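You operate a simulated robot arm through the tools that you are given. There is no shell and no other tool.

You are at the controls of a simulated two-armed robot. One attempt, no reset.

Task
Pick up the yellow brush with one hand, pass it to the other hand and put it on the shelf under the brown bench.

Only the result counts: the job must be done as asked and must still hold three seconds after the hand-in. Knocking over, shifting, dropping, spilling or breaking anything else fails it.

Robot
Two 7-joint arms with two-finger grippers on one trunk, on a base that moves. Base frame: it is fixed to the floor where the robot stands at the start and does not move with it; the origin is under the middle of the robot, x ahead of it, y to its left, z up; the surface under the hand at the start is at about z = 880. Units: mm, degrees, N and s.
The left shoulder is at the start at [24, 216, 1205], the right one opposite. With the tool pointing down near the work surface each hand reaches from about 180 to 760 mm from the robot's upright axis, wherever it stands, measured 20 degrees to its own side. Places, roughly: shelf under the brown bench [-2000, 1100, 200]. Payload 2.2 kg a hand.
The tool frame of a hand sits at the grasp point between the pads (the TCP): z along the fingers, y along the line on which they close. The tips reach 19 mm beyond it. The gripper opens to 116 mm; its body begins 70 mm behind the TCP.
Orientation is that of the tool frame in the base frame, as a unit quaternion [x, y, z, w]. With the fingers straight down and closing along the base's y, the tool's x points along the base's -x, its y along +y and its z along -z.

Tools
- The arms move only by the tool drive_tool. It takes "left_commands", "right_commands" or both (then of equal length, played together; a hand with none holds still); each is a list of rows, each a list of 3 entries, a list of its own where there are three numbers: the shift along the tool's x, y, z in units of 200 mm (1.0 is 200 mm), then the turn, a rotation vector about the tool's x, y, z in units of 90 degrees (1.0 is 90 degrees), then the finger opening in m, from 0 to 0.116. In form: [[[x, y, z], [wx, wy, wz], fingers], ...]. A call has 1 to 20 rows; each row is the pose to reach, as a shift and turn from the pose commanded when the call began, along the tool's axes at that moment. A call with a number of a shift or a turn outside -1 to 1 is refused whole. Each row takes 0.2 s and may step no farther than 50 mm and 8.6 degrees from the row before; otherwise, or with a gripper value out of range, the whole call is refused. Where a pose cannot be reached the arm comes as near as it can. A force on the tool above 40 N (or 10 N above the force at the start of the call, whichever is more), or a blocked arm, ends the call early, and 0.2 s more pass. Each finger travels about 203.5 mm/s and halts on what it meets, pressing with about 42 N; the grip force reading is that of the motor and also rises with nothing between the fingers. The clock runs only during rows and for 0.2 s after the last one: add rows that repeat a pose to give the fingers time. It gives the time, the measured TCP pose, the force on the tool (base axes), the opening and the grip force at its end, in the units of the frame above (readings bear some noise), with the torque about the TCP (base axes, N m) and any sound that the robot's microphone picked up.
- Cameras (640 x 400 px; columns grow to the right, rows downward): "scene" is now at [135.8, 0.3, 1392]; the picture's right is [0.00, -1.00, 0.00], its down [-0.42, -0.00, -0.91] and it looks along [0.91, 0.00, -0.42] (base axes); focal length 268 px, centre (320, 200). "left" rides on the left gripper at [69, 15, -97] in its tool frame; the picture's right is [-0.21, 0.98, 0.00], its down [-0.76, -0.17, -0.63] and it looks along [-0.62, -0.14, 0.77] (tool axes); focal length 251 px, centre (320, 200). "right" rides on the right gripper at [69, -15, -96] in its tool frame; the picture's right is [0.21, 0.98, 0.00], its down [-0.76, 0.17, -0.63] and it looks along [-0.62, 0.14, 0.77] (tool axes); focal length 251 px, centre (320, 200). There is no depth. A picture from a camera that has moved, and an enlarged one, comes with that camera's place and axes in the base frame and with its lens.
- snapshot(camera): a new picture of that camera. No time passes.
- slide_trunk(by): moves the trunk up (or, below 0, down) by that many mm; the arms and the scene camera ride with it, the base frame stays. It gives what a move gives, with no picture.
- drive_base(legs): drives the robot by 1 to 6 legs, each [ahead, left, turn to the left] in mm, mm and degrees, along the robot's own axes; the way and the turn of a leg run together, so that a leg with both is an arc; at most 1500 mm and 180 degrees a leg. The arms and the cameras ride along, it lands a little off, and it stops where it bumps. It gives what a move gives.
- pan_tilt(pan, tilt): turns the head with the scene camera to pan (to the left, within 80 degrees either way) and tilt (down, from -29 to 69), counted from straight ahead of the robot. It gives what a move gives.
- zoom(camera, box): a new picture of the part [left, top, right, bottom] of that camera's present view, enlarged. No time passes.
- hand_in(): hands the job in; it is judged then, once.

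Places have to be worked out from the pictures, the camera data and where the tool is seen. Open the grippers and draw the arms clear of the work before you hand the job in, unless the task says otherwise.

The tools are called after "Emit:" as name(argument=value, ...) on one line, values as JSON. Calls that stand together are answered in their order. drive_tool: Moves the arms, as the interface text tells. Its arguments: {"type":"object","properties":{"left_commands":{"type":"array","items":{"type":"array"}},"right_commands":{"type":"array","items":{"type":"array"}}},"required":[]} The other tools are called the same way: slide_trunk (by) moves the trunk up or down; drive_base (legs) drives the base; pan_tilt (pan, tilt) turns the head that bears the scene camera; snapshot (camera) takes a picture; zoom (camera, box) takes an enlarged picture of a part of a camera's view; hand_in () hands the job in.

At the start:

```text
time: 0.0
left_tcp_pos: [471.8, 274.1, 1121.3]
left_ee_rot: [-0.001, 1.0, 0.0, -0.001]
left_force: [-0.7, -0.1, -0.8]
left_torque: [0.02, 0.01, -0.01]
left_opening: 116.1
left_finger_force: 0.1
right_tcp_pos: [449.3, -153.0, 1206.7]
right_ee_rot: [0.0, 1.0, -0.001, -0.001]
right_force: [0.2, -0.2, 0.5]
right_torque: [0.04, 0.02, 0.0]
right_opening: 115.9
right_finger_force: 0.2
trunk travel left (down, up): [-350.0, 140.0]
robot x, y, heading: [0.4, -2.7, -0.1]
head pan, tilt (commanded): [0.0, 24.7]
```

scene: 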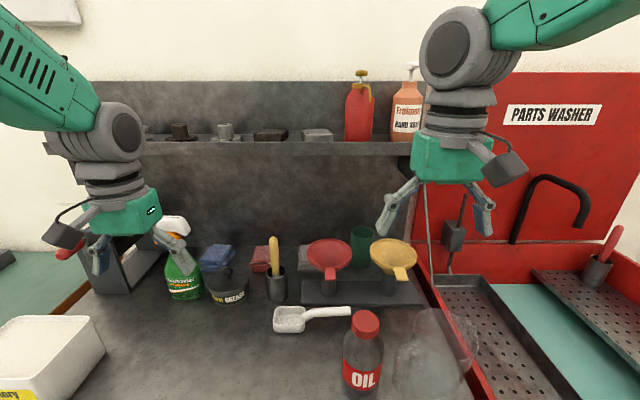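
right: 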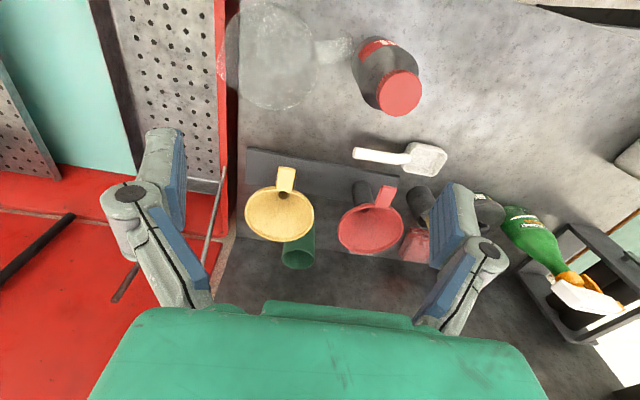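
left: 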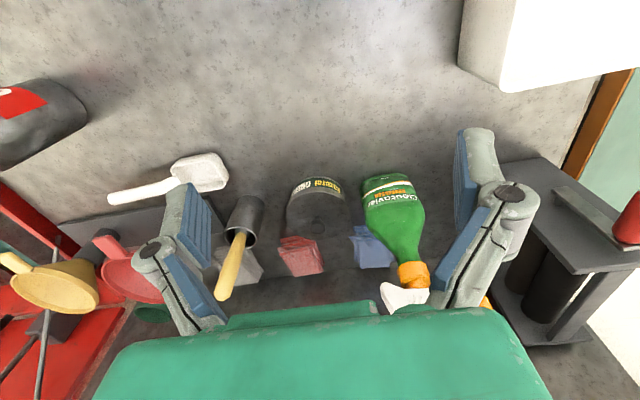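

The scene shows a yellow handle standing in a dark cup near the middle of the bench; that is probably the yellow brush. I zoom in to check it and its surroundings.

Emit:
zoom(camera="scene", box=[180, 200, 440, 360])

Emit:
zoom(camera="left", box=[120, 150, 380, 320])

```text
2.46 times, centred on (310, 280) of scene
camera zoom: at [135.8, 0.3, 1392.0], right [0.0, -1.0, 0.0], down [-0.42, 0.0, -0.91], along [0.91, 0.0, -0.42], focal length 660 px, centre (345, 3)
```

zoom: 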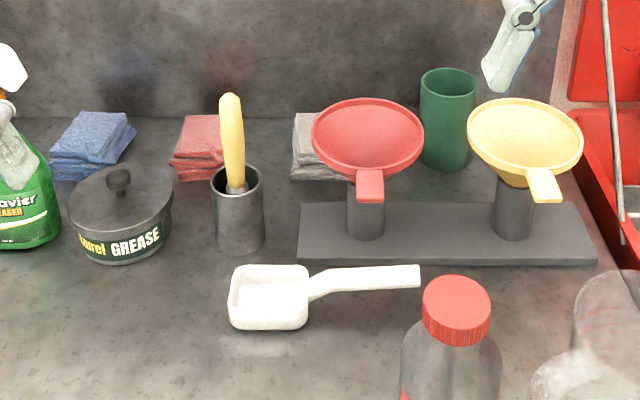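

```text
2.35 times, centred on (250, 235) of left
camera zoom: at [404.4, 290.7, 1216.6], right [0.21, 0.98, 0.0], down [0.76, -0.17, 0.63], along [0.62, -0.14, -0.78], focal length 592 px, centre (485, 118)
```

zoom: 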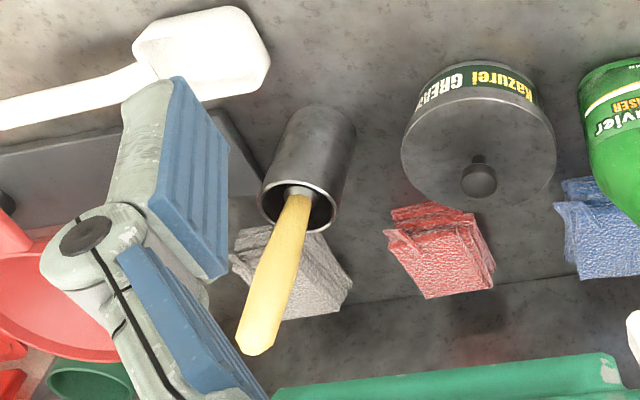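

The yellow brush stands handle-up in the metal cup. Both views together put the handle top near [664, 107, 1050] and its lower end at the cup rim near [645, 110, 957], leaning slightly ahead. I bring the left hand above it, away from the spray bottle, and look again.

Emit:
drive_tool(left_commands=[[[0, -0.2, -0.05], [0, 0, 0], 0.116], [[0, -0.4, -0.1], [0, 0, 0], 0.116], [[-0.1, -0.6, -0.125], [0, 0, 0], 0.116], [[-0.3, -0.75, -0.145], [0, 0, 0], 0.116], [[-0.525, -0.835, -0.145], [0, 0, 0], 0.116], [[-0.75, -0.835, -0.145], [0, 0, 0], 0.116], [[-0.9, -0.835, -0.145], [0, 0, 0], 0.116], [[-0.9, -0.835, -0.145], [0, 0, 0], 0.116]])

Emit:
snapshot(camera="left")

Emit:
snapshot(camera="scene")

Emit:
snapshot(camera="right")

```text
refused: row 4 steps farther than a row can; nothing moved
```

```text
taken
camera left: at [404.4, 290.7, 1216.6], right [0.21, 0.98, 0.0], down [0.76, -0.17, 0.63], along [0.62, -0.14, -0.78], focal length 251 px, centre (320, 200)
```

left: 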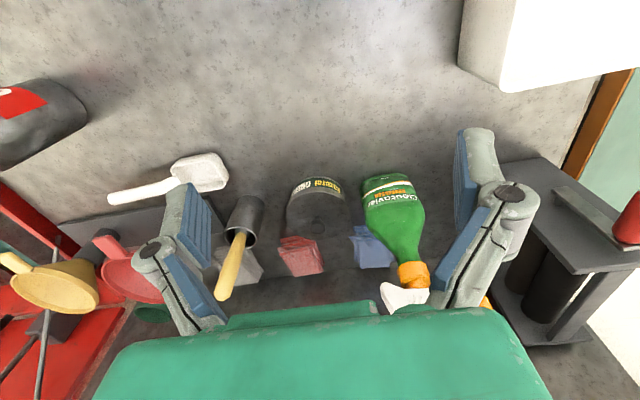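

```text
taken
camera scene: at [135.8, 0.3, 1392.0], right [0.0, -1.0, 0.0], down [-0.42, 0.0, -0.91], along [0.91, 0.0, -0.42], focal length 268 px, centre (320, 200)
```

scene: 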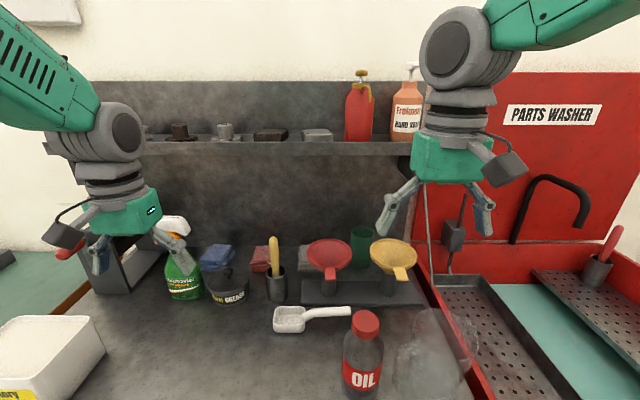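

```text
taken
camera right: at [380.0, -166.8, 1303.7], right [-0.21, 0.98, 0.0], down [0.76, 0.17, 0.63], along [0.62, 0.14, -0.78], focal length 251 px, centre (320, 200)
```

right: 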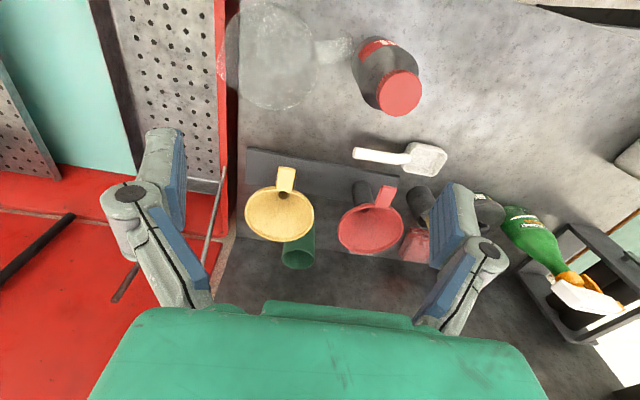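

The call was refused for one step being slightly too long; I resend the same path with smaller steps.

Emit:
drive_tool(left_commands=[[[0, -0.2, -0.05], [0, 0, 0], 0.116], [[0, -0.4, -0.1], [0, 0, 0], 0.116], [[-0.06, -0.58, -0.13], [0, 0, 0], 0.116], [[-0.2, -0.73, -0.145], [0, 0, 0], 0.116], [[-0.38, -0.82, -0.145], [0, 0, 0], 0.116], [[-0.58, -0.835, -0.145], [0, 0, 0], 0.116], [[-0.78, -0.835, -0.145], [0, 0, 0], 0.116], [[-0.9, -0.835, -0.145], [0, 0, 0], 0.116], [[-0.9, -0.835, -0.145], [0, 0, 0], 0.116]])

Emit:
snapshot(camera="left")

Emit:
snapshot(camera="scene")

Emit:
snapshot(camera="right")

```text
time: 2.0
left_tcp_pos: [649.9, 105.7, 1151.3]
left_ee_rot: [0.0, 1.0, 0.002, 0.0]
left_force: [-0.5, -0.9, -0.2]
left_torque: [0.01, -0.04, 0.0]
left_opening: 116.0
left_finger_force: 0.2
right_tcp_pos: [444.3, -152.8, 1208.7]
right_ee_rot: [-0.001, 1.0, 0.0, 0.002]
right_force: [-0.1, -1.3, 0.0]
right_torque: [0.01, 0.02, 0.02]
right_opening: 116.1
right_finger_force: 0.1
trunk travel left (down, up): [-350.0, 140.0]
robot x, y, heading: [-3.1, -0.1, -0.1]
head pan, tilt (commanded): [0.0, 24.7]
```

```text
taken
camera left: at [582.0, 121.3, 1248.0], right [0.21, 0.98, 0.0], down [0.76, -0.17, 0.63], along [0.62, -0.14, -0.77], focal length 251 px, centre (320, 200)
```

left: 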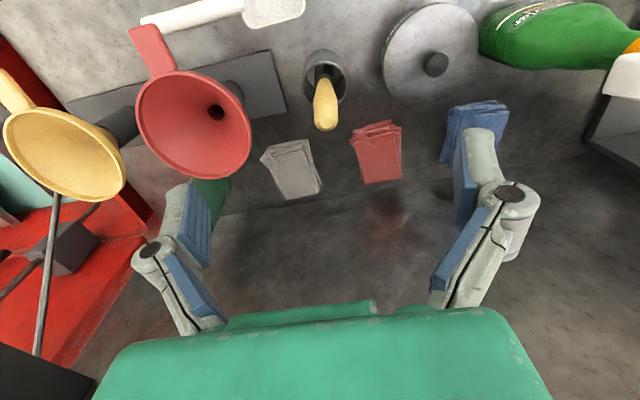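

```text
taken
camera scene: at [136.0, -1.1, 1392.1], right [0.0, -1.0, 0.0], down [-0.42, 0.0, -0.91], along [0.91, 0.0, -0.42], focal length 268 px, centre (320, 200)
```

scene: 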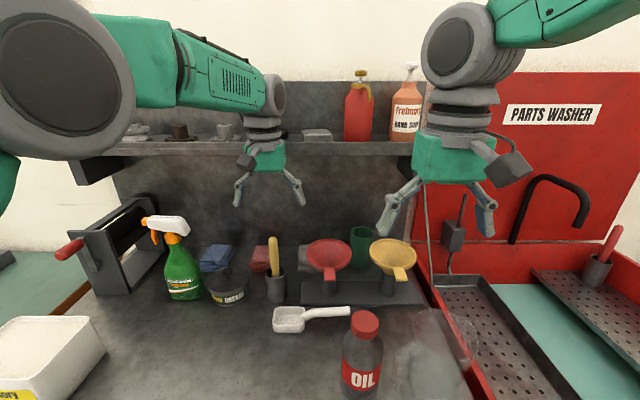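

```text
taken
camera right: at [375.6, -168.1, 1305.1], right [-0.21, 0.98, 0.0], down [0.75, 0.17, 0.63], along [0.62, 0.14, -0.77], focal length 251 px, centre (320, 200)
```

right: 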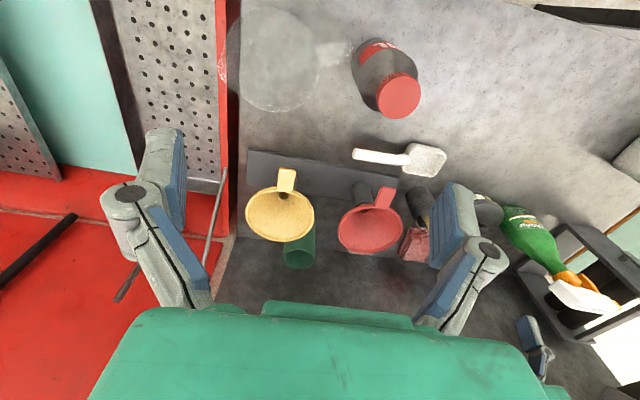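

The left hand is above the handle; the fresh picture confirms the handle top at about [664, 108, 1050]. I lower straight down over it with the fingers open to TCP z ≈ 1028 and check the centring before closing.

Emit:
drive_tool(left_commands=[[[-0.045, 0.01, 0.1], [0, 0, 0], 0.116], [[-0.045, 0.01, 0.25], [0, 0, 0], 0.116], [[-0.045, 0.01, 0.4], [0, 0, 0], 0.116], [[-0.045, 0.01, 0.52], [0, 0, 0], 0.116], [[-0.045, 0.01, 0.61], [0, 0, 0], 0.116], [[-0.045, 0.01, 0.61], [0, 0, 0], 0.116]])

Emit:
snapshot(camera="left")

Emit:
zoom(camera="scene", box=[180, 160, 400, 320])

```text
time: 3.4
left_tcp_pos: [659.0, 109.0, 1028.7]
left_ee_rot: [0.0, 1.0, 0.001, 0.001]
left_force: [0.0, -0.5, -0.2]
left_torque: [0.0, 0.02, 0.03]
left_opening: 116.0
left_finger_force: 0.0
right_tcp_pos: [446.9, -152.5, 1207.7]
right_ee_rot: [0.0, 1.0, 0.0, 0.001]
right_force: [0.3, 0.2, 0.0]
right_torque: [-0.02, 0.02, -0.03]
right_opening: 115.9
right_finger_force: 0.1
trunk travel left (down, up): [-350.0, 140.0]
robot x, y, heading: [-0.6, 2.5, 0.3]
head pan, tilt (commanded): [0.0, 24.7]
```

```text
taken
camera left: at [590.7, 124.3, 1124.7], right [0.21, 0.98, 0.0], down [0.76, -0.17, 0.63], along [0.62, -0.14, -0.77], focal length 251 px, centre (320, 200)
```

left: 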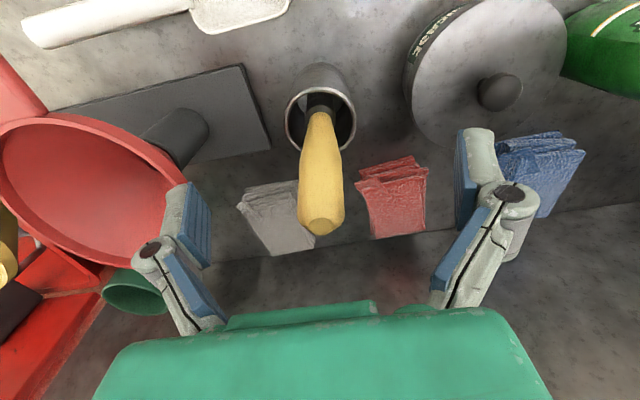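

```text
2.50 times, centred on (290, 240) of scene
camera zoom: at [137.1, -1.1, 1391.9], right [0.0, -1.0, 0.0], down [-0.42, 0.0, -0.91], along [0.91, 0.0, -0.42], focal length 671 px, centre (395, 100)
```

zoom: 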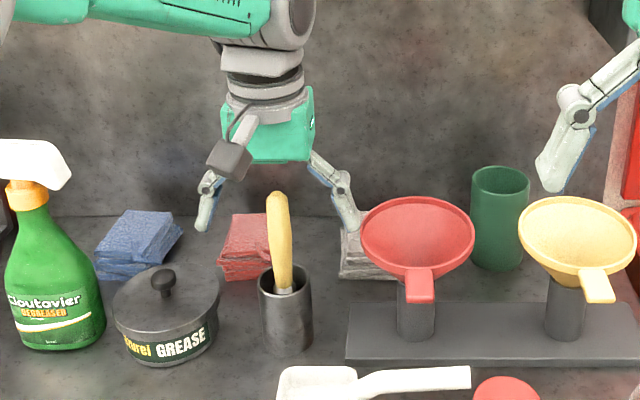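

The handle sits centred between the open fingers, around column 321 where the TCP projects. I close the left gripper in place.

Emit:
drive_tool(left_commands=[[[0, 0, 0], [0, 0, 0], 0.06], [[0, 0, 0], [0, 0, 0], 0.02], [[0, 0, 0], [0, 0, 0], 0.0], [[0, 0, 0], [0, 0, 0], 0.0], [[0, 0, 0], [0, 0, 0], 0.0]])

Emit:
snapshot(camera="left")

Emit:
zoom(camera="scene", box=[180, 160, 400, 320])

```text
time: 4.6
left_tcp_pos: [658.7, 107.3, 1028.5]
left_ee_rot: [0.0, 1.0, 0.0, 0.001]
left_force: [-0.1, -0.2, -0.7]
left_torque: [0.01, -0.01, -0.02]
left_opening: 22.3
left_finger_force: 42.1
right_tcp_pos: [446.8, -151.7, 1207.6]
right_ee_rot: [0.0, 1.0, 0.0, 0.001]
right_force: [-0.4, -0.3, -1.0]
right_torque: [-0.01, 0.02, 0.01]
right_opening: 116.2
right_finger_force: 0.1
trunk travel left (down, up): [-350.0, 140.0]
robot x, y, heading: [1.7, -2.8, 0.1]
head pan, tilt (commanded): [0.0, 24.7]
```

```text
taken
camera left: at [590.7, 124.4, 1125.0], right [0.21, 0.98, 0.0], down [0.76, -0.17, 0.63], along [0.62, -0.14, -0.77], focal length 251 px, centre (320, 200)
```

left: 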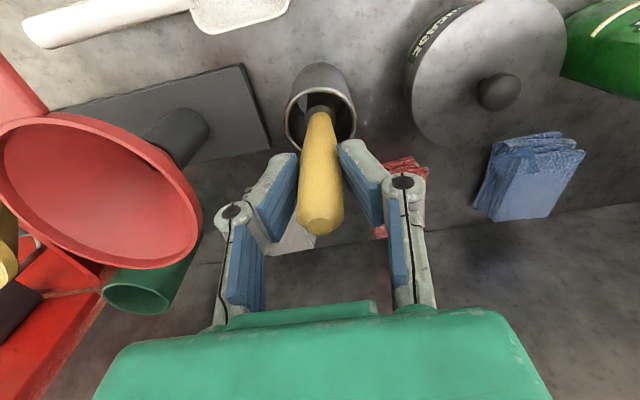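

```text
2.50 times, centred on (290, 240) of scene
camera zoom: at [137.1, -1.1, 1391.9], right [0.0, -1.0, 0.0], down [-0.42, 0.0, -0.91], along [0.91, 0.0, -0.42], focal length 671 px, centre (395, 100)
```

zoom: 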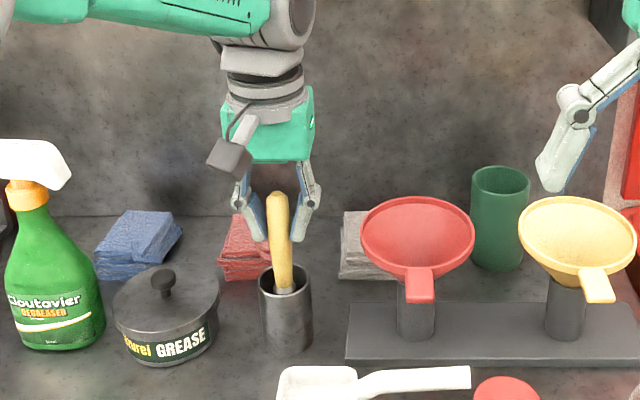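

The grip closed on 22 mm with 42 N, and the cup has not moved. I lift straight up slowly by 130 mm, so that the brush leaves the cup without touching its wall.

Emit:
drive_tool(left_commands=[[[0, 0, -0.05], [0, 0, 0], 0.0], [[0, 0, -0.12], [0, 0, 0], 0.0], [[0, 0, -0.2], [0, 0, 0], 0.0], [[0, 0, -0.3], [0, 0, 0], 0.0], [[0, 0, -0.4], [0, 0, 0], 0.0], [[0, 0, -0.5], [0, 0, 0], 0.0], [[0, 0, -0.6], [0, 0, 0], 0.0], [[0, 0, -0.65], [0, 0, 0], 0.0], [[0, 0, -0.65], [0, 0, 0], 0.0]])

Emit:
snapshot(camera="left")

Emit:
zoom(camera="scene", box=[180, 120, 400, 320])

Emit:
snapshot(camera="right")

```text
time: 6.6
left_tcp_pos: [658.0, 109.1, 1158.6]
left_ee_rot: [0.0, 1.0, 0.0, 0.001]
left_force: [-0.3, -0.6, 0.3]
left_torque: [0.04, -0.01, -0.02]
left_opening: 22.6
left_finger_force: 42.0
right_tcp_pos: [446.1, -152.3, 1208.2]
right_ee_rot: [0.0, 1.0, 0.0, 0.001]
right_force: [0.7, 0.0, -1.0]
right_torque: [-0.02, -0.01, 0.01]
right_opening: 116.1
right_finger_force: 0.0
trunk travel left (down, up): [-350.0, 140.0]
robot x, y, heading: [1.2, 1.2, 0.1]
head pan, tilt (commanded): [0.0, 24.7]
```

```text
taken
camera left: at [590.9, 124.2, 1255.1], right [0.21, 0.98, 0.0], down [0.76, -0.17, 0.63], along [0.62, -0.14, -0.77], focal length 251 px, centre (320, 200)
```

left: 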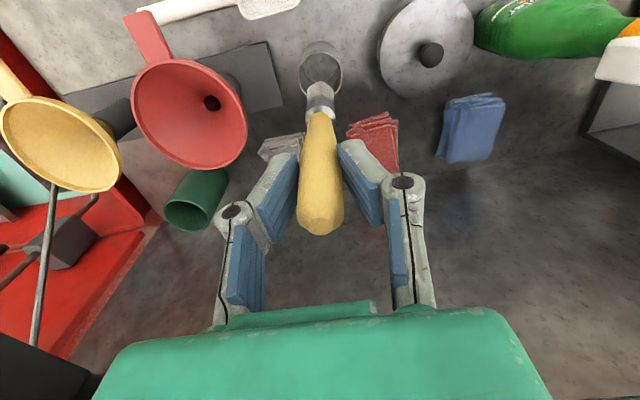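

```text
2.00 times, centred on (290, 220) of scene
camera zoom: at [137.1, -1.0, 1391.9], right [0.0, -1.0, 0.0], down [-0.42, 0.0, -0.91], along [0.91, 0.0, -0.42], focal length 537 px, centre (380, 160)
```

zoom: 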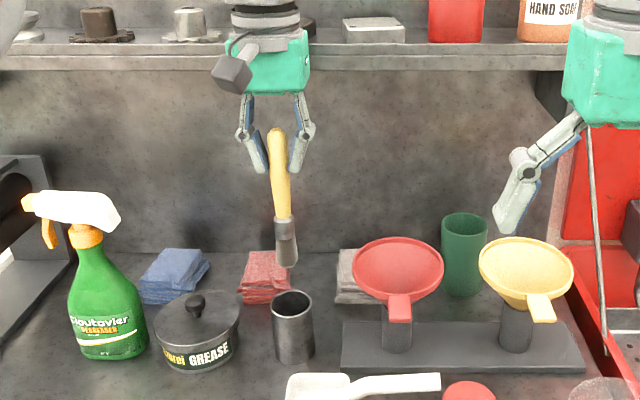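

```text
taken
camera right: at [376.9, -168.1, 1304.5], right [-0.21, 0.98, 0.0], down [0.76, 0.17, 0.63], along [0.62, 0.14, -0.77], focal length 251 px, centre (320, 200)
```

right: 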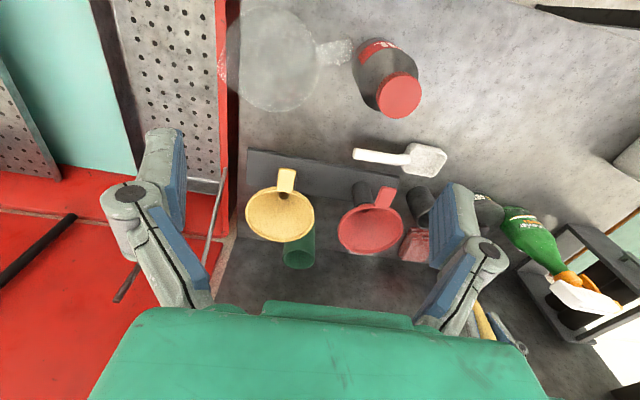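

The brush is free of the cup: handle top about z 1181, yellow down to about 1090, bristle end about 1033, and nothing else has moved. I draw the left hand back and up over the bench, well above everything, before backing the base away.

Emit:
drive_tool(left_commands=[[[0.05, 0, -0.15], [0, 0, 0], 0.0], [[0.2, 0, -0.3], [0, 0, 0], 0.0], [[0.38, 0, -0.4], [0, 0, 0], 0.0], [[0.57, 0, -0.48], [0, 0, 0], 0.0], [[0.76, 0, -0.5], [0, 0, 0], 0.0], [[0.92, 0, -0.5], [0, 0, 0], 0.0], [[0.95, 0, -0.5], [0, 0, 0], 0.0], [[0.95, 0, -0.5], [0, 0, 0], 0.0]])

Emit:
snapshot(camera="scene")

Emit:
snapshot(camera="right")

```text
time: 8.4
left_tcp_pos: [467.6, 107.6, 1258.4]
left_ee_rot: [0.0, 1.0, 0.0, 0.0]
left_force: [0.1, 0.1, -0.1]
left_torque: [-0.05, -0.05, -0.03]
left_opening: 22.3
left_finger_force: 42.3
right_tcp_pos: [445.9, -153.3, 1208.0]
right_ee_rot: [0.0, 1.0, -0.001, 0.001]
right_force: [0.0, 0.7, -0.2]
right_torque: [-0.04, -0.01, 0.0]
right_opening: 115.8
right_finger_force: 0.0
trunk travel left (down, up): [-350.0, 140.0]
robot x, y, heading: [-5.9, 2.9, -0.1]
head pan, tilt (commanded): [0.0, 24.7]
```

```text
taken
camera scene: at [135.6, -1.0, 1392.0], right [0.0, -1.0, 0.0], down [-0.42, 0.0, -0.91], along [0.91, 0.0, -0.42], focal length 268 px, centre (320, 200)
```

scene: 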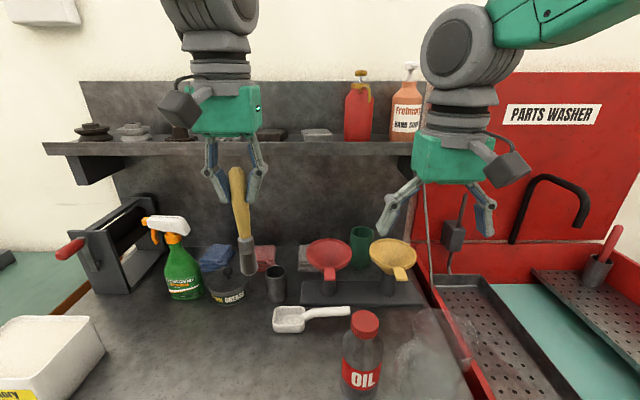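

```text
taken
camera right: at [376.7, -168.0, 1304.5], right [-0.21, 0.98, 0.0], down [0.76, 0.17, 0.63], along [0.62, 0.14, -0.77], focal length 251 px, centre (320, 200)
```

right: 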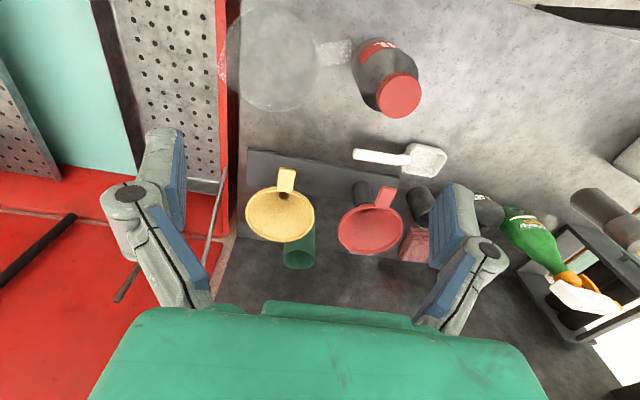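

The brush hangs securely in the left hand. Before backing off I turn the head to both sides to see the surroundings.

Emit:
pan_tilt(pan=80, tilt=25)

Emit:
snapshot(camera="scene")

Emit:
pan_tilt(pan=-80, tilt=25)

Emit:
snapshot(camera="scene")

```text
time: 9.9
left_tcp_pos: [468.3, 109.3, 1257.7]
left_ee_rot: [0.0, 1.0, 0.0, 0.001]
left_force: [-0.6, 0.0, -0.8]
left_torque: [0.02, -0.01, 0.01]
left_opening: 22.2
left_finger_force: 42.2
right_tcp_pos: [445.6, -152.2, 1207.1]
right_ee_rot: [0.0, 1.0, 0.0, 0.001]
right_force: [-0.5, 0.5, 0.2]
right_torque: [0.0, 0.01, 0.01]
right_opening: 116.0
right_finger_force: 0.1
trunk travel left (down, up): [-350.0, 140.0]
robot x, y, heading: [3.1, -3.6, -0.2]
head pan, tilt (commanded): [80.0, 25.0]
```

```text
taken
camera scene: at [59.4, 89.8, 1391.8], right [0.98, -0.17, 0.0], down [-0.08, -0.42, -0.91], along [0.16, 0.89, -0.42], focal length 268 px, centre (320, 200)
```

scene: 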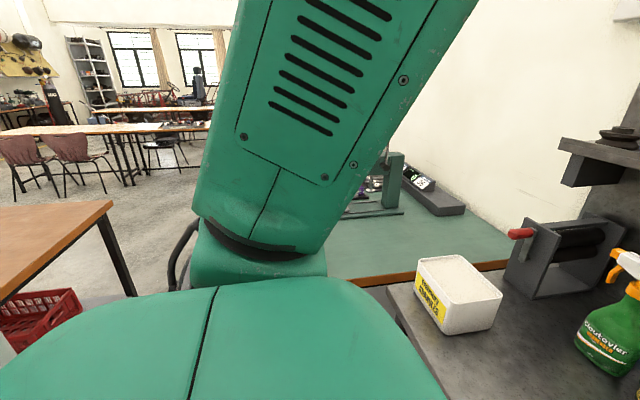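

```text
time: 12.4
left_tcp_pos: [468.4, 109.5, 1257.3]
left_ee_rot: [0.0, 1.0, 0.001, 0.001]
left_force: [-0.2, -0.1, -0.2]
left_torque: [0.01, -0.01, -0.02]
left_opening: 22.4
left_finger_force: 42.0
right_tcp_pos: [445.0, -152.4, 1207.7]
right_ee_rot: [0.0, 1.0, -0.001, 0.001]
right_force: [0.2, 1.5, -0.1]
right_torque: [0.0, 0.01, -0.03]
right_opening: 116.0
right_finger_force: 0.0
trunk travel left (down, up): [-350.0, 140.0]
robot x, y, heading: [1.8, -0.0, 0.0]
head pan, tilt (commanded): [-80.0, 25.0]
```

```text
taken
camera scene: at [59.3, -91.8, 1391.7], right [-0.98, -0.17, 0.0], down [-0.08, 0.42, -0.91], along [0.16, -0.89, -0.42], focal length 268 px, centre (320, 200)
```

scene: 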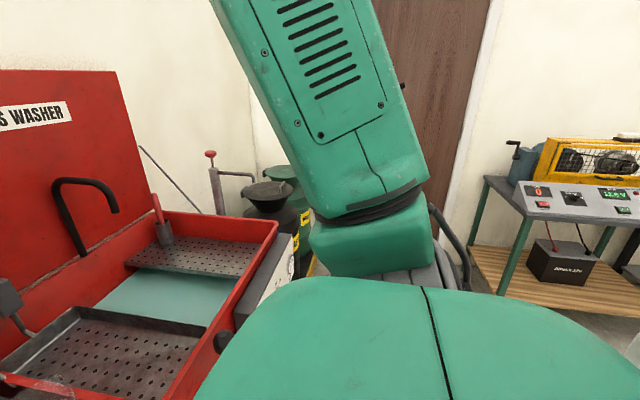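

A brown-topped bench with a red crate beneath it is at left-rear, its near end around x = -780, y = 830 to 1500. The right side is free too, so I back straight off by 450 mm for a safe handover with nothing under the hands.

Emit:
drive_base(legs=[[-450, 0, 0]])

Emit:
pan_tilt(pan=0, tilt=25)

Emit:
snapshot(camera="scene")

Emit:
snapshot(camera="left")

```text
time: 15.1
left_tcp_pos: [18.5, 109.7, 1257.6]
left_ee_rot: [-0.001, 1.0, 0.001, 0.001]
left_force: [-0.2, 0.2, -0.6]
left_torque: [-0.01, 0.03, -0.01]
left_opening: 22.1
left_finger_force: 41.4
right_tcp_pos: [-2.9, -152.8, 1206.4]
right_ee_rot: [-0.002, 1.0, 0.0, 0.0]
right_force: [0.9, 1.1, -0.4]
right_torque: [0.01, 0.03, 0.03]
right_opening: 116.1
right_finger_force: 0.0
trunk travel left (down, up): [-350.0, 140.0]
robot x, y, heading: [-449.9, -4.1, 0.1]
head pan, tilt (commanded): [-80.0, 25.0]
```

```text
time: 16.6
left_tcp_pos: [14.3, 110.7, 1259.2]
left_ee_rot: [-0.003, 1.0, 0.001, 0.003]
left_force: [0.1, 0.2, -1.2]
left_torque: [-0.01, -0.01, 0.01]
left_opening: 22.2
left_finger_force: 41.8
right_tcp_pos: [-7.6, -152.3, 1208.8]
right_ee_rot: [-0.002, 1.0, 0.0, 0.002]
right_force: [-0.6, 0.6, -0.3]
right_torque: [0.0, -0.02, 0.01]
right_opening: 116.0
right_finger_force: 0.0
trunk travel left (down, up): [-350.0, 140.0]
robot x, y, heading: [-451.3, 1.5, 0.2]
head pan, tilt (commanded): [0.0, 25.0]
```

```text
taken
camera scene: at [-314.7, -1.4, 1391.5], right [0.0, -1.0, 0.0], down [-0.43, 0.0, -0.9], along [0.9, 0.0, -0.43], focal length 268 px, centre (320, 200)
```

scene: 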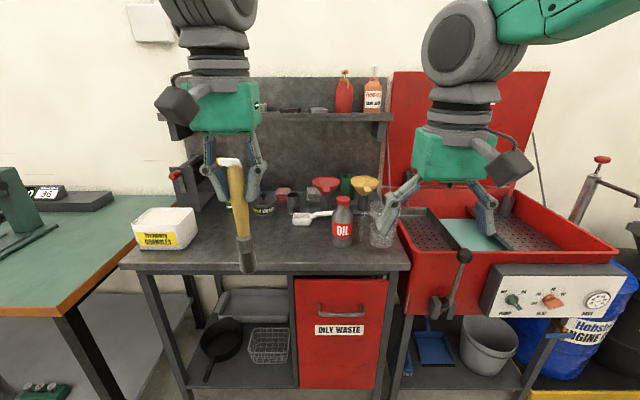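

```text
taken
camera left: at [-53.7, 125.4, 1355.3], right [0.21, 0.98, 0.0], down [0.75, -0.16, 0.64], along [0.62, -0.13, -0.77], focal length 251 px, centre (320, 200)
```

left: 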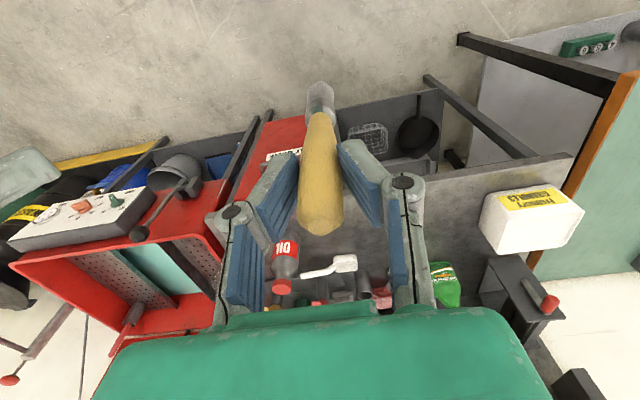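

The robot stands clear of the bench and the brush hangs in the left hand, tilted about 8.6°, with roughly 50 mm of bare handle below the fingertips. I now turn the right hand so it points to the left, with its x axis along the brush and its camera down, ready to take the handle from the side.

Emit:
drive_tool(right_commands=[[[0, 0, 0], [-0.0542, -0.0466, -0.0466], 0.116], [[0, 0, 0], [-0.1084, -0.0932, -0.0932], 0.116], [[0, 0, 0], [-0.1626, -0.1398, -0.1398], 0.116], [[0, 0, 0], [-0.2168, -0.1864, -0.1864], 0.116], [[0, 0, 0], [-0.271, -0.233, -0.233], 0.116], [[0, 0, 0], [-0.3252, -0.2796, -0.2796], 0.116], [[0, 0, 0], [-0.3794, -0.3262, -0.3262], 0.116], [[0, 0, 0], [-0.4336, -0.3728, -0.3728], 0.116], [[0, 0, 0], [-0.4878, -0.4194, -0.4194], 0.116], [[0, 0, 0], [-0.542, -0.466, -0.466], 0.116], [[0, 0, 0], [-0.5962, -0.5126, -0.5126], 0.116], [[0, 0, 0], [-0.6504, -0.5592, -0.5592], 0.116], [[0, 0, 0], [-0.7046, -0.6058, -0.6058], 0.116], [[0, 0, 0], [-0.7588, -0.6524, -0.6524], 0.116], [[0, 0, 0], [-0.813, -0.699, -0.699], 0.116], [[0, 0, 0], [-0.813, -0.699, -0.699], 0.116]])

Emit:
snapshot(camera="scene")

Emit:
snapshot(camera="right")

```text
time: 20.0
left_tcp_pos: [13.7, 109.9, 1259.5]
left_ee_rot: [-0.002, 1.0, 0.001, 0.002]
left_force: [0.1, 0.1, -0.4]
left_torque: [-0.01, 0.01, 0.0]
left_opening: 22.1
left_finger_force: 41.3
right_tcp_pos: [-8.1, -151.7, 1209.0]
right_ee_rot: [-0.464, 0.533, 0.536, 0.462]
right_force: [-0.5, -0.4, 0.3]
right_torque: [0.0, -0.02, -0.03]
right_opening: 116.1
right_finger_force: 0.0
trunk travel left (down, up): [-350.0, 140.0]
robot x, y, heading: [-452.3, 0.5, 0.2]
head pan, tilt (commanded): [0.0, 25.0]
```

```text
taken
camera scene: at [-315.0, -4.0, 1391.6], right [0.0, -1.0, 0.0], down [-0.43, 0.0, -0.91], along [0.91, 0.0, -0.43], focal length 268 px, centre (320, 200)
```

scene: 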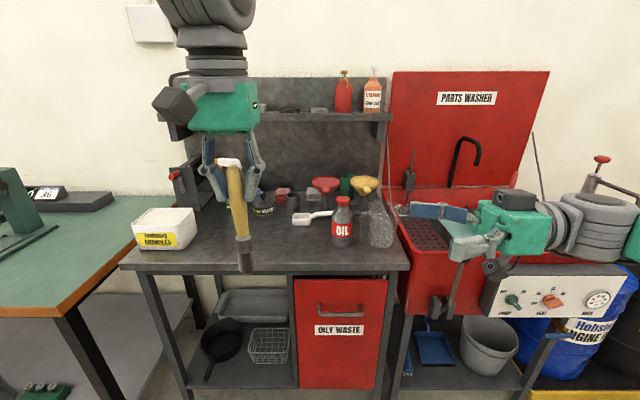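

```text
taken
camera right: at [-1.7, -248.6, 1139.0], right [-1.0, 0.0, -0.07], down [-0.05, -0.63, 0.77], along [-0.05, 0.77, 0.63], focal length 251 px, centre (320, 200)
```

right: 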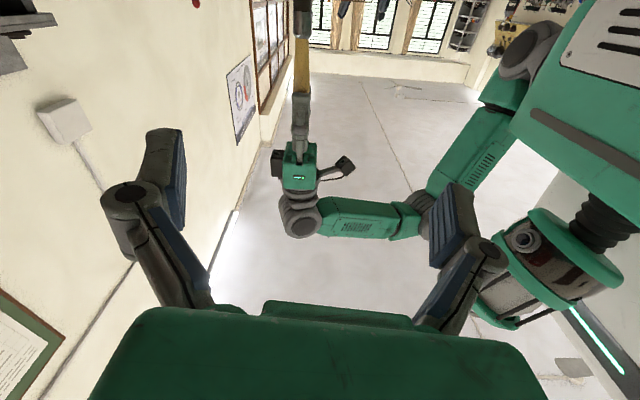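

The right hand is turned as planned. I zoom in with both cameras on the brush to work out where the handle is before approaching.

Emit:
zoom(camera="right", box=[220, 0, 400, 240])

Emit:
zoom(camera="scene", box=[140, 60, 340, 300])

```text
1.67 times, centred on (310, 120) of right
camera zoom: at [-1.7, -248.6, 1139.0], right [-1.0, 0.0, -0.07], down [-0.05, -0.63, 0.77], along [-0.05, 0.77, 0.63], focal length 419 px, centre (337, 333)
```

zoom: 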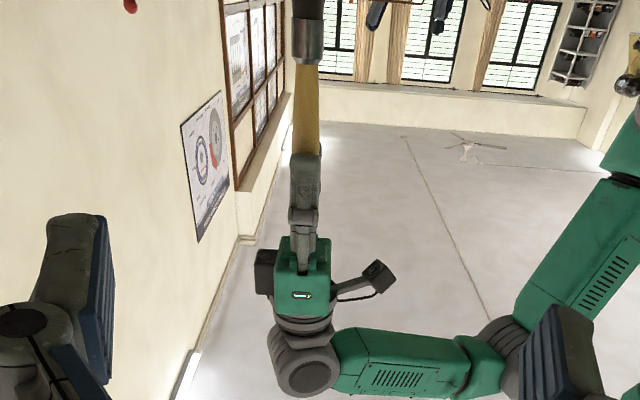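

```text
1.67 times, centred on (240, 180) of scene
camera zoom: at [-315.0, -4.0, 1391.6], right [0.0, -1.0, 0.0], down [-0.43, 0.0, -0.91], along [0.91, 0.0, -0.43], focal length 447 px, centre (453, 233)
```

zoom: 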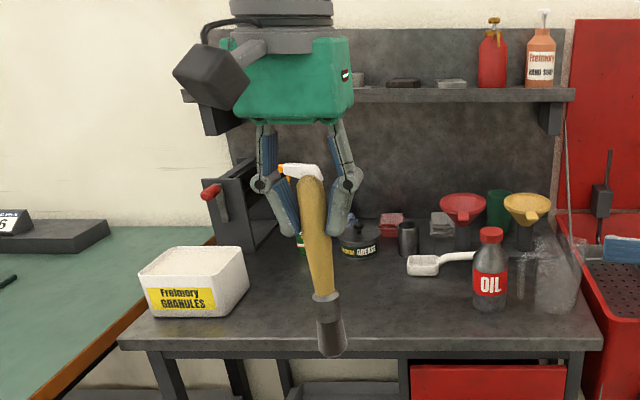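

The right camera shows the brush nearly in line with the vertical left gripper, so I check the tilt again with the left camera, enlarged.

Emit:
zoom(camera="left", box=[240, 60, 400, 260])

Emit:
zoom(camera="right", box=[260, 0, 350, 120])

```text
2.00 times, centred on (320, 160) of left
camera zoom: at [-54.5, 124.8, 1355.6], right [0.21, 0.98, 0.0], down [0.75, -0.16, 0.64], along [0.62, -0.13, -0.77], focal length 503 px, centre (320, 280)
```

zoom: 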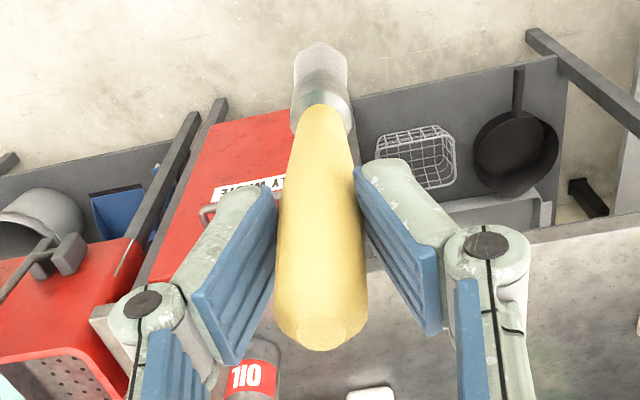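

```text
3.33 times, centred on (305, 60) of right
camera zoom: at [-1.7, -248.6, 1139.0], right [-1.0, 0.0, -0.07], down [-0.05, -0.63, 0.77], along [-0.05, 0.77, 0.63], focal length 838 px, centre (370, 667)
```

zoom: 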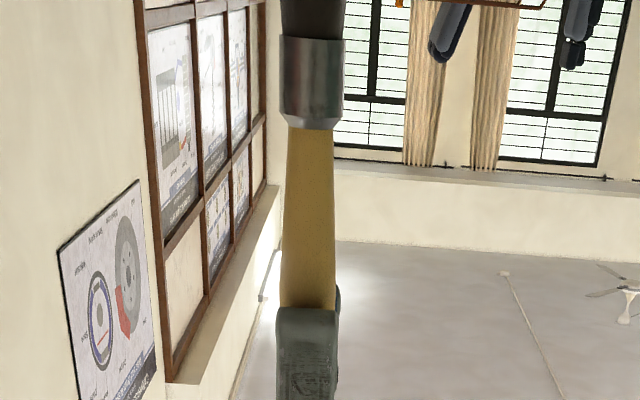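

The enlarged views show the brush hanging nearly vertical (about 2° at most), with its bristle end about 150 mm below the left TCP. The bare yellow spans z ≈ 1181 to 1240 at about [14, 110]. I turn the right hand nearly upright and move it to a pre-grasp 110 mm short of the handle at z ≈ 1208.

Emit:
drive_tool(right_commands=[[[-0.002, -0.03, 0.12], [0, 0, -0.02], 0.116], [[-0.005, -0.06, 0.28], [0, 0, -0.04], 0.116], [[-0.008, -0.09, 0.44], [0, 0, -0.06], 0.116], [[-0.01, -0.1115, 0.6], [0, 0, -0.073], 0.116], [[-0.012, -0.1115, 0.72], [0, 0, -0.073], 0.116], [[-0.012, -0.1115, 0.7585], [0, 0, -0.073], 0.116], [[-0.012, -0.1115, 0.7585], [0, 0, -0.073], 0.116]])

Emit:
snapshot(camera="scene")

Emit:
snapshot(camera="right")

```text
time: 21.6
left_tcp_pos: [13.3, 108.2, 1260.2]
left_ee_rot: [-0.002, 1.0, 0.001, 0.002]
left_force: [0.1, 0.3, 0.1]
left_torque: [0.06, 0.0, -0.03]
left_opening: 22.2
left_finger_force: 42.3
right_tcp_pos: [15.0, -0.5, 1206.7]
right_ee_rot: [-0.493, 0.506, 0.509, 0.491]
right_force: [-0.4, 0.6, 0.2]
right_torque: [-0.02, -0.03, 0.0]
right_opening: 115.9
right_finger_force: 0.0
trunk travel left (down, up): [-350.0, 140.0]
robot x, y, heading: [-450.6, -2.4, -0.0]
head pan, tilt (commanded): [0.0, 25.0]
```

```text
taken
camera scene: at [-313.9, -2.6, 1391.4], right [0.0, -1.0, 0.0], down [-0.43, 0.0, -0.9], along [0.9, 0.0, -0.43], focal length 268 px, centre (320, 200)
```

scene: 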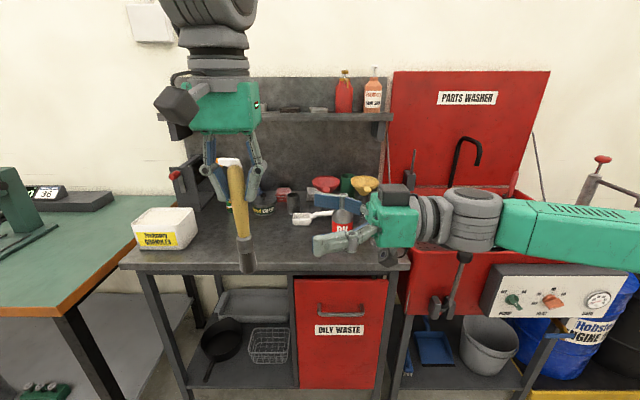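

```text
taken
camera right: at [28.4, -97.3, 1138.6], right [-0.98, 0.0, -0.18], down [-0.14, -0.63, 0.76], along [-0.12, 0.77, 0.62], focal length 251 px, centre (320, 200)
```

right: 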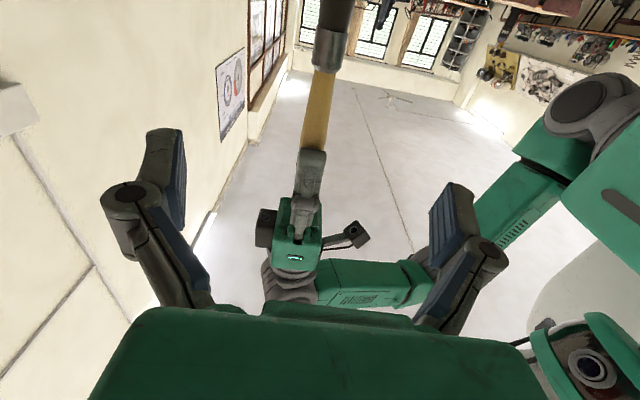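

The handle is almost on the right hand's approach line. I enlarge the right view to measure the remaining offset and tilt.

Emit:
zoom(camera="right", box=[260, 20, 380, 200])

Emit:
zoom(camera="scene", box=[180, 120, 400, 290])

```text
2.22 times, centred on (320, 110) of right
camera zoom: at [28.4, -97.3, 1138.6], right [-0.98, 0.0, -0.18], down [-0.14, -0.63, 0.76], along [-0.12, 0.77, 0.62], focal length 559 px, centre (320, 400)
```

zoom: 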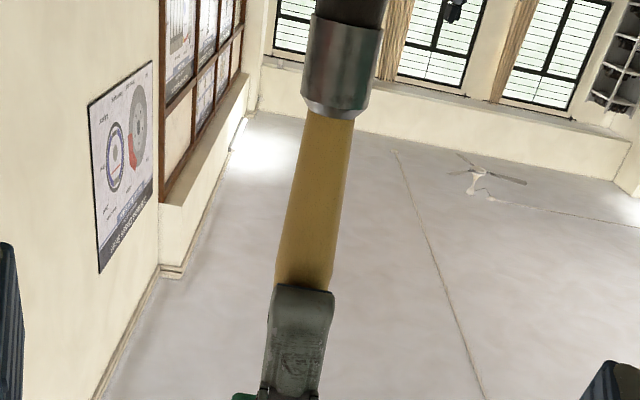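

```text
2.35 times, centred on (290, 205) of scene
camera zoom: at [-313.9, -2.6, 1391.4], right [0.0, -1.0, 0.0], down [-0.43, 0.0, -0.9], along [0.9, 0.0, -0.43], focal length 631 px, centre (391, 188)
```

zoom: 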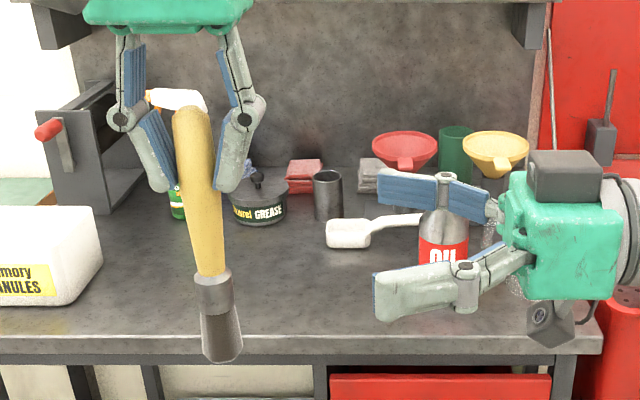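

The handle is only about 1 mm off the approach line and about 3° off the finger axis. I correct both while advancing 110 mm so that the handle comes between the open right fingers.

Emit:
drive_tool(right_commands=[[[0, -0.003, 0.1], [0, 0, -0.015], 0.116], [[0, -0.005, 0.22], [0, 0, -0.03], 0.116], [[0, -0.005, 0.34], [0, 0, -0.03], 0.116], [[0, -0.005, 0.44], [0, 0, -0.03], 0.116], [[0, -0.005, 0.51], [0, 0, -0.03], 0.116], [[0, -0.005, 0.55], [0, 0, -0.03], 0.116], [[0, -0.005, 0.55], [0, 0, -0.03], 0.116]])

Emit:
snapshot(camera="right")

Emit:
zoom(camera="scene", box=[140, 100, 360, 290])

Emit:
snapshot(camera="left")

```text
time: 23.2
left_tcp_pos: [14.3, 109.2, 1259.1]
left_ee_rot: [-0.002, 1.0, 0.001, 0.002]
left_force: [0.7, 0.5, -0.5]
left_torque: [0.0, -0.01, 0.0]
left_opening: 22.6
left_finger_force: 42.0
right_tcp_pos: [16.3, 109.6, 1206.3]
right_ee_rot: [0.504, -0.495, -0.497, -0.503]
right_force: [-0.4, -0.2, 0.8]
right_torque: [-0.02, -0.01, 0.01]
right_opening: 115.9
right_finger_force: 0.1
trunk travel left (down, up): [-350.0, 140.0]
robot x, y, heading: [-449.0, -3.6, 0.3]
head pan, tilt (commanded): [0.0, 25.0]
```

```text
taken
camera right: at [32.3, 13.7, 1139.8], right [-0.97, 0.0, -0.23], down [-0.18, -0.63, 0.75], along [-0.15, 0.77, 0.62], focal length 251 px, centre (320, 200)
```

right: 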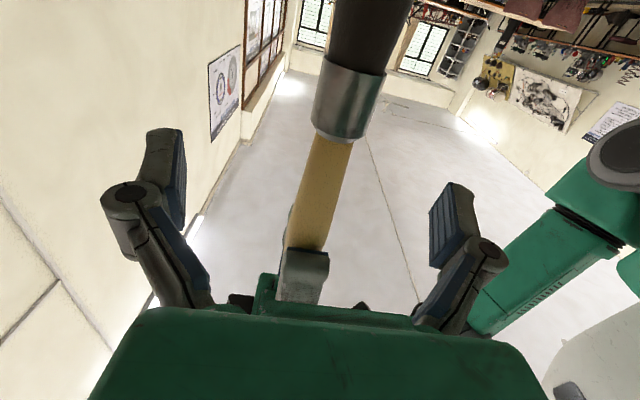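

```text
2.11 times, centred on (250, 195) of scene
camera zoom: at [-313.8, -1.6, 1391.4], right [0.0, -1.0, 0.0], down [-0.43, 0.0, -0.9], along [0.9, 0.0, -0.43], focal length 565 px, centre (467, 210)
```

zoom: 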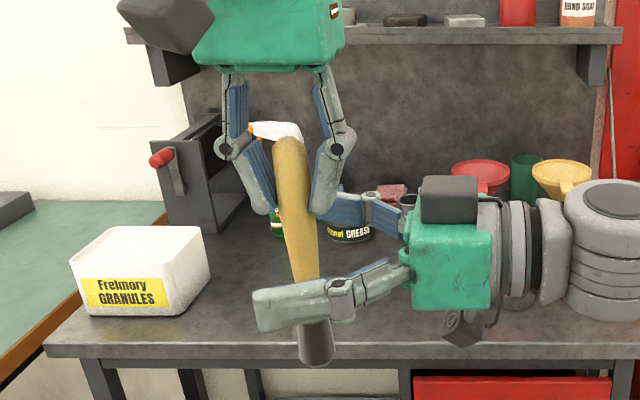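

```text
taken
camera left: at [-53.8, 125.1, 1355.3], right [0.21, 0.98, 0.0], down [0.75, -0.16, 0.64], along [0.62, -0.13, -0.77], focal length 251 px, centre (320, 200)
```

left: 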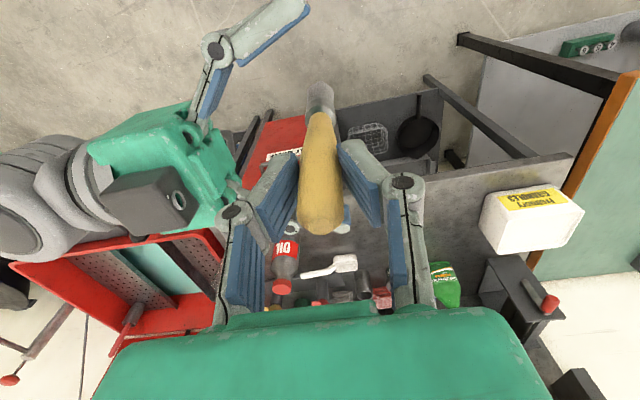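

The handle is centred between the right fingers, at about column 320 on the TCP row, and below the left fingertips. I close the right gripper while the left one holds.

Emit:
drive_tool(right_commands=[[[0, 0, 0], [0, 0, 0], 0.06], [[0, 0, 0], [0, 0, 0], 0.03], [[0, 0, 0], [0, 0, 0], 0.015], [[0, 0, 0], [0, 0, 0], 0.0], [[0, 0, 0], [0, 0, 0], 0.0], [[0, 0, 0], [0, 0, 0], 0.0]])

Emit:
snapshot(camera="right")

Emit:
zoom(camera="scene", box=[140, 100, 360, 290])

```text
time: 24.6
left_tcp_pos: [14.7, 109.0, 1259.4]
left_ee_rot: [-0.002, 1.0, 0.001, 0.002]
left_force: [1.1, -1.1, 0.8]
left_torque: [-0.02, -0.03, -0.01]
left_opening: 22.3
left_finger_force: 42.0
right_tcp_pos: [15.5, 110.2, 1207.9]
right_ee_rot: [0.504, -0.495, -0.497, -0.503]
right_force: [0.1, 2.1, 0.0]
right_torque: [-0.01, -0.03, 0.02]
right_opening: 10.7
right_finger_force: 38.1
trunk travel left (down, up): [-350.0, 140.0]
robot x, y, heading: [-447.7, -1.9, -0.0]
head pan, tilt (commanded): [0.0, 25.0]
```

```text
taken
camera right: at [32.3, 13.5, 1139.8], right [-0.97, 0.0, -0.23], down [-0.18, -0.63, 0.75], along [-0.15, 0.77, 0.62], focal length 251 px, centre (320, 200)
```

right: 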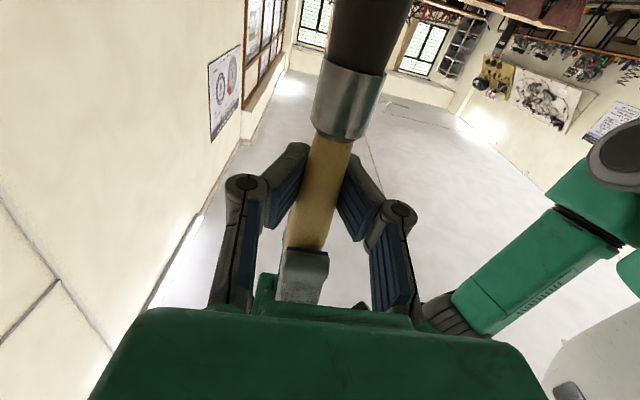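

```text
2.11 times, centred on (250, 195) of scene
camera zoom: at [-313.8, -1.5, 1391.4], right [0.0, -1.0, 0.0], down [-0.43, 0.0, -0.9], along [0.9, 0.0, -0.43], focal length 565 px, centre (467, 210)
```

zoom: 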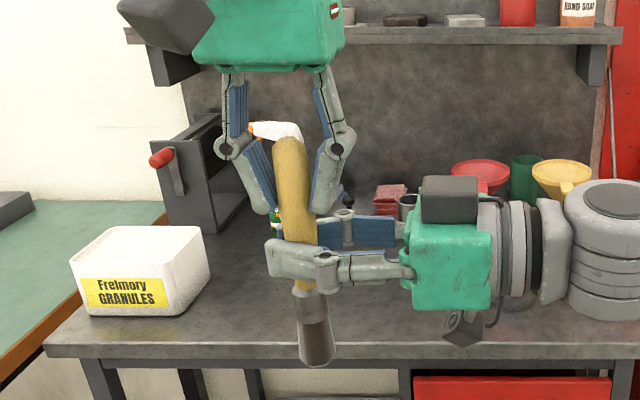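

The right fingers stopped at 10.7 mm with 38 N. I look closely to confirm that the pads really hold the handle before the left hand lets go.

Emit:
zoom(camera="right", box=[220, 90, 420, 310])

Emit:
zoom(camera="scene", box=[220, 190, 300, 280])

Emit:
zoom(camera="left", box=[180, 50, 420, 280])

```text
1.82 times, centred on (320, 200) of right
camera zoom: at [32.3, 13.5, 1139.8], right [-0.97, 0.0, -0.23], down [-0.18, -0.63, 0.75], along [-0.15, 0.77, 0.62], focal length 457 px, centre (320, 200)
```

zoom: 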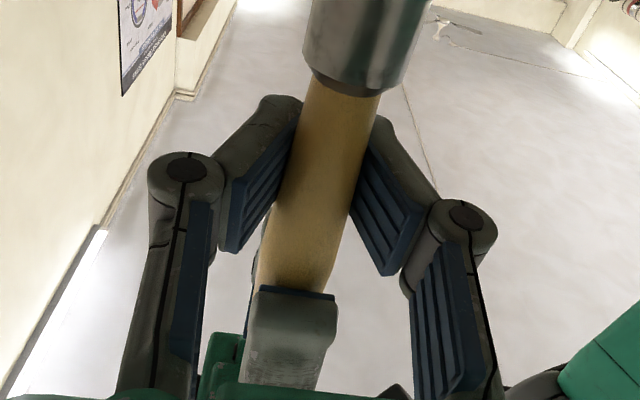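

```text
4.44 times, centred on (260, 235) of scene
camera zoom: at [-313.8, -1.5, 1391.4], right [0.0, -1.0, 0.0], down [-0.43, 0.0, -0.9], along [0.9, 0.0, -0.43], focal length 1192 px, centre (587, 44)
```

zoom: 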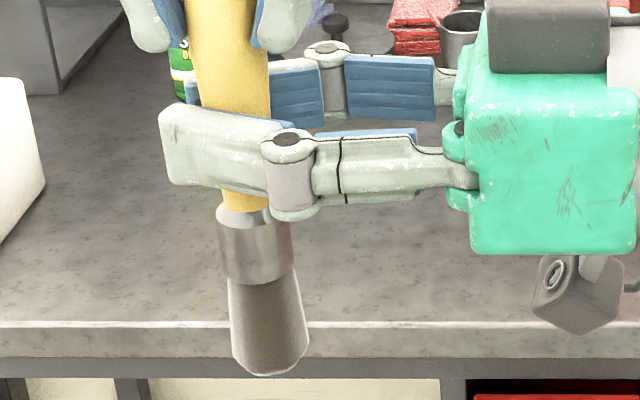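

```text
1.74 times, centred on (300, 165) of left
camera zoom: at [-53.8, 125.1, 1355.3], right [0.21, 0.98, 0.0], down [0.75, -0.16, 0.64], along [0.62, -0.13, -0.77], focal length 437 px, centre (355, 261)
```

zoom: 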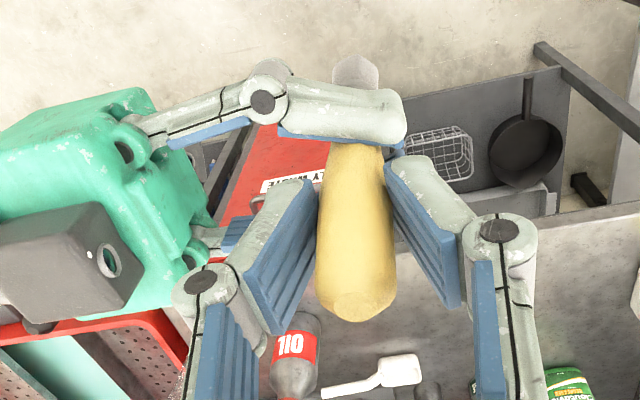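

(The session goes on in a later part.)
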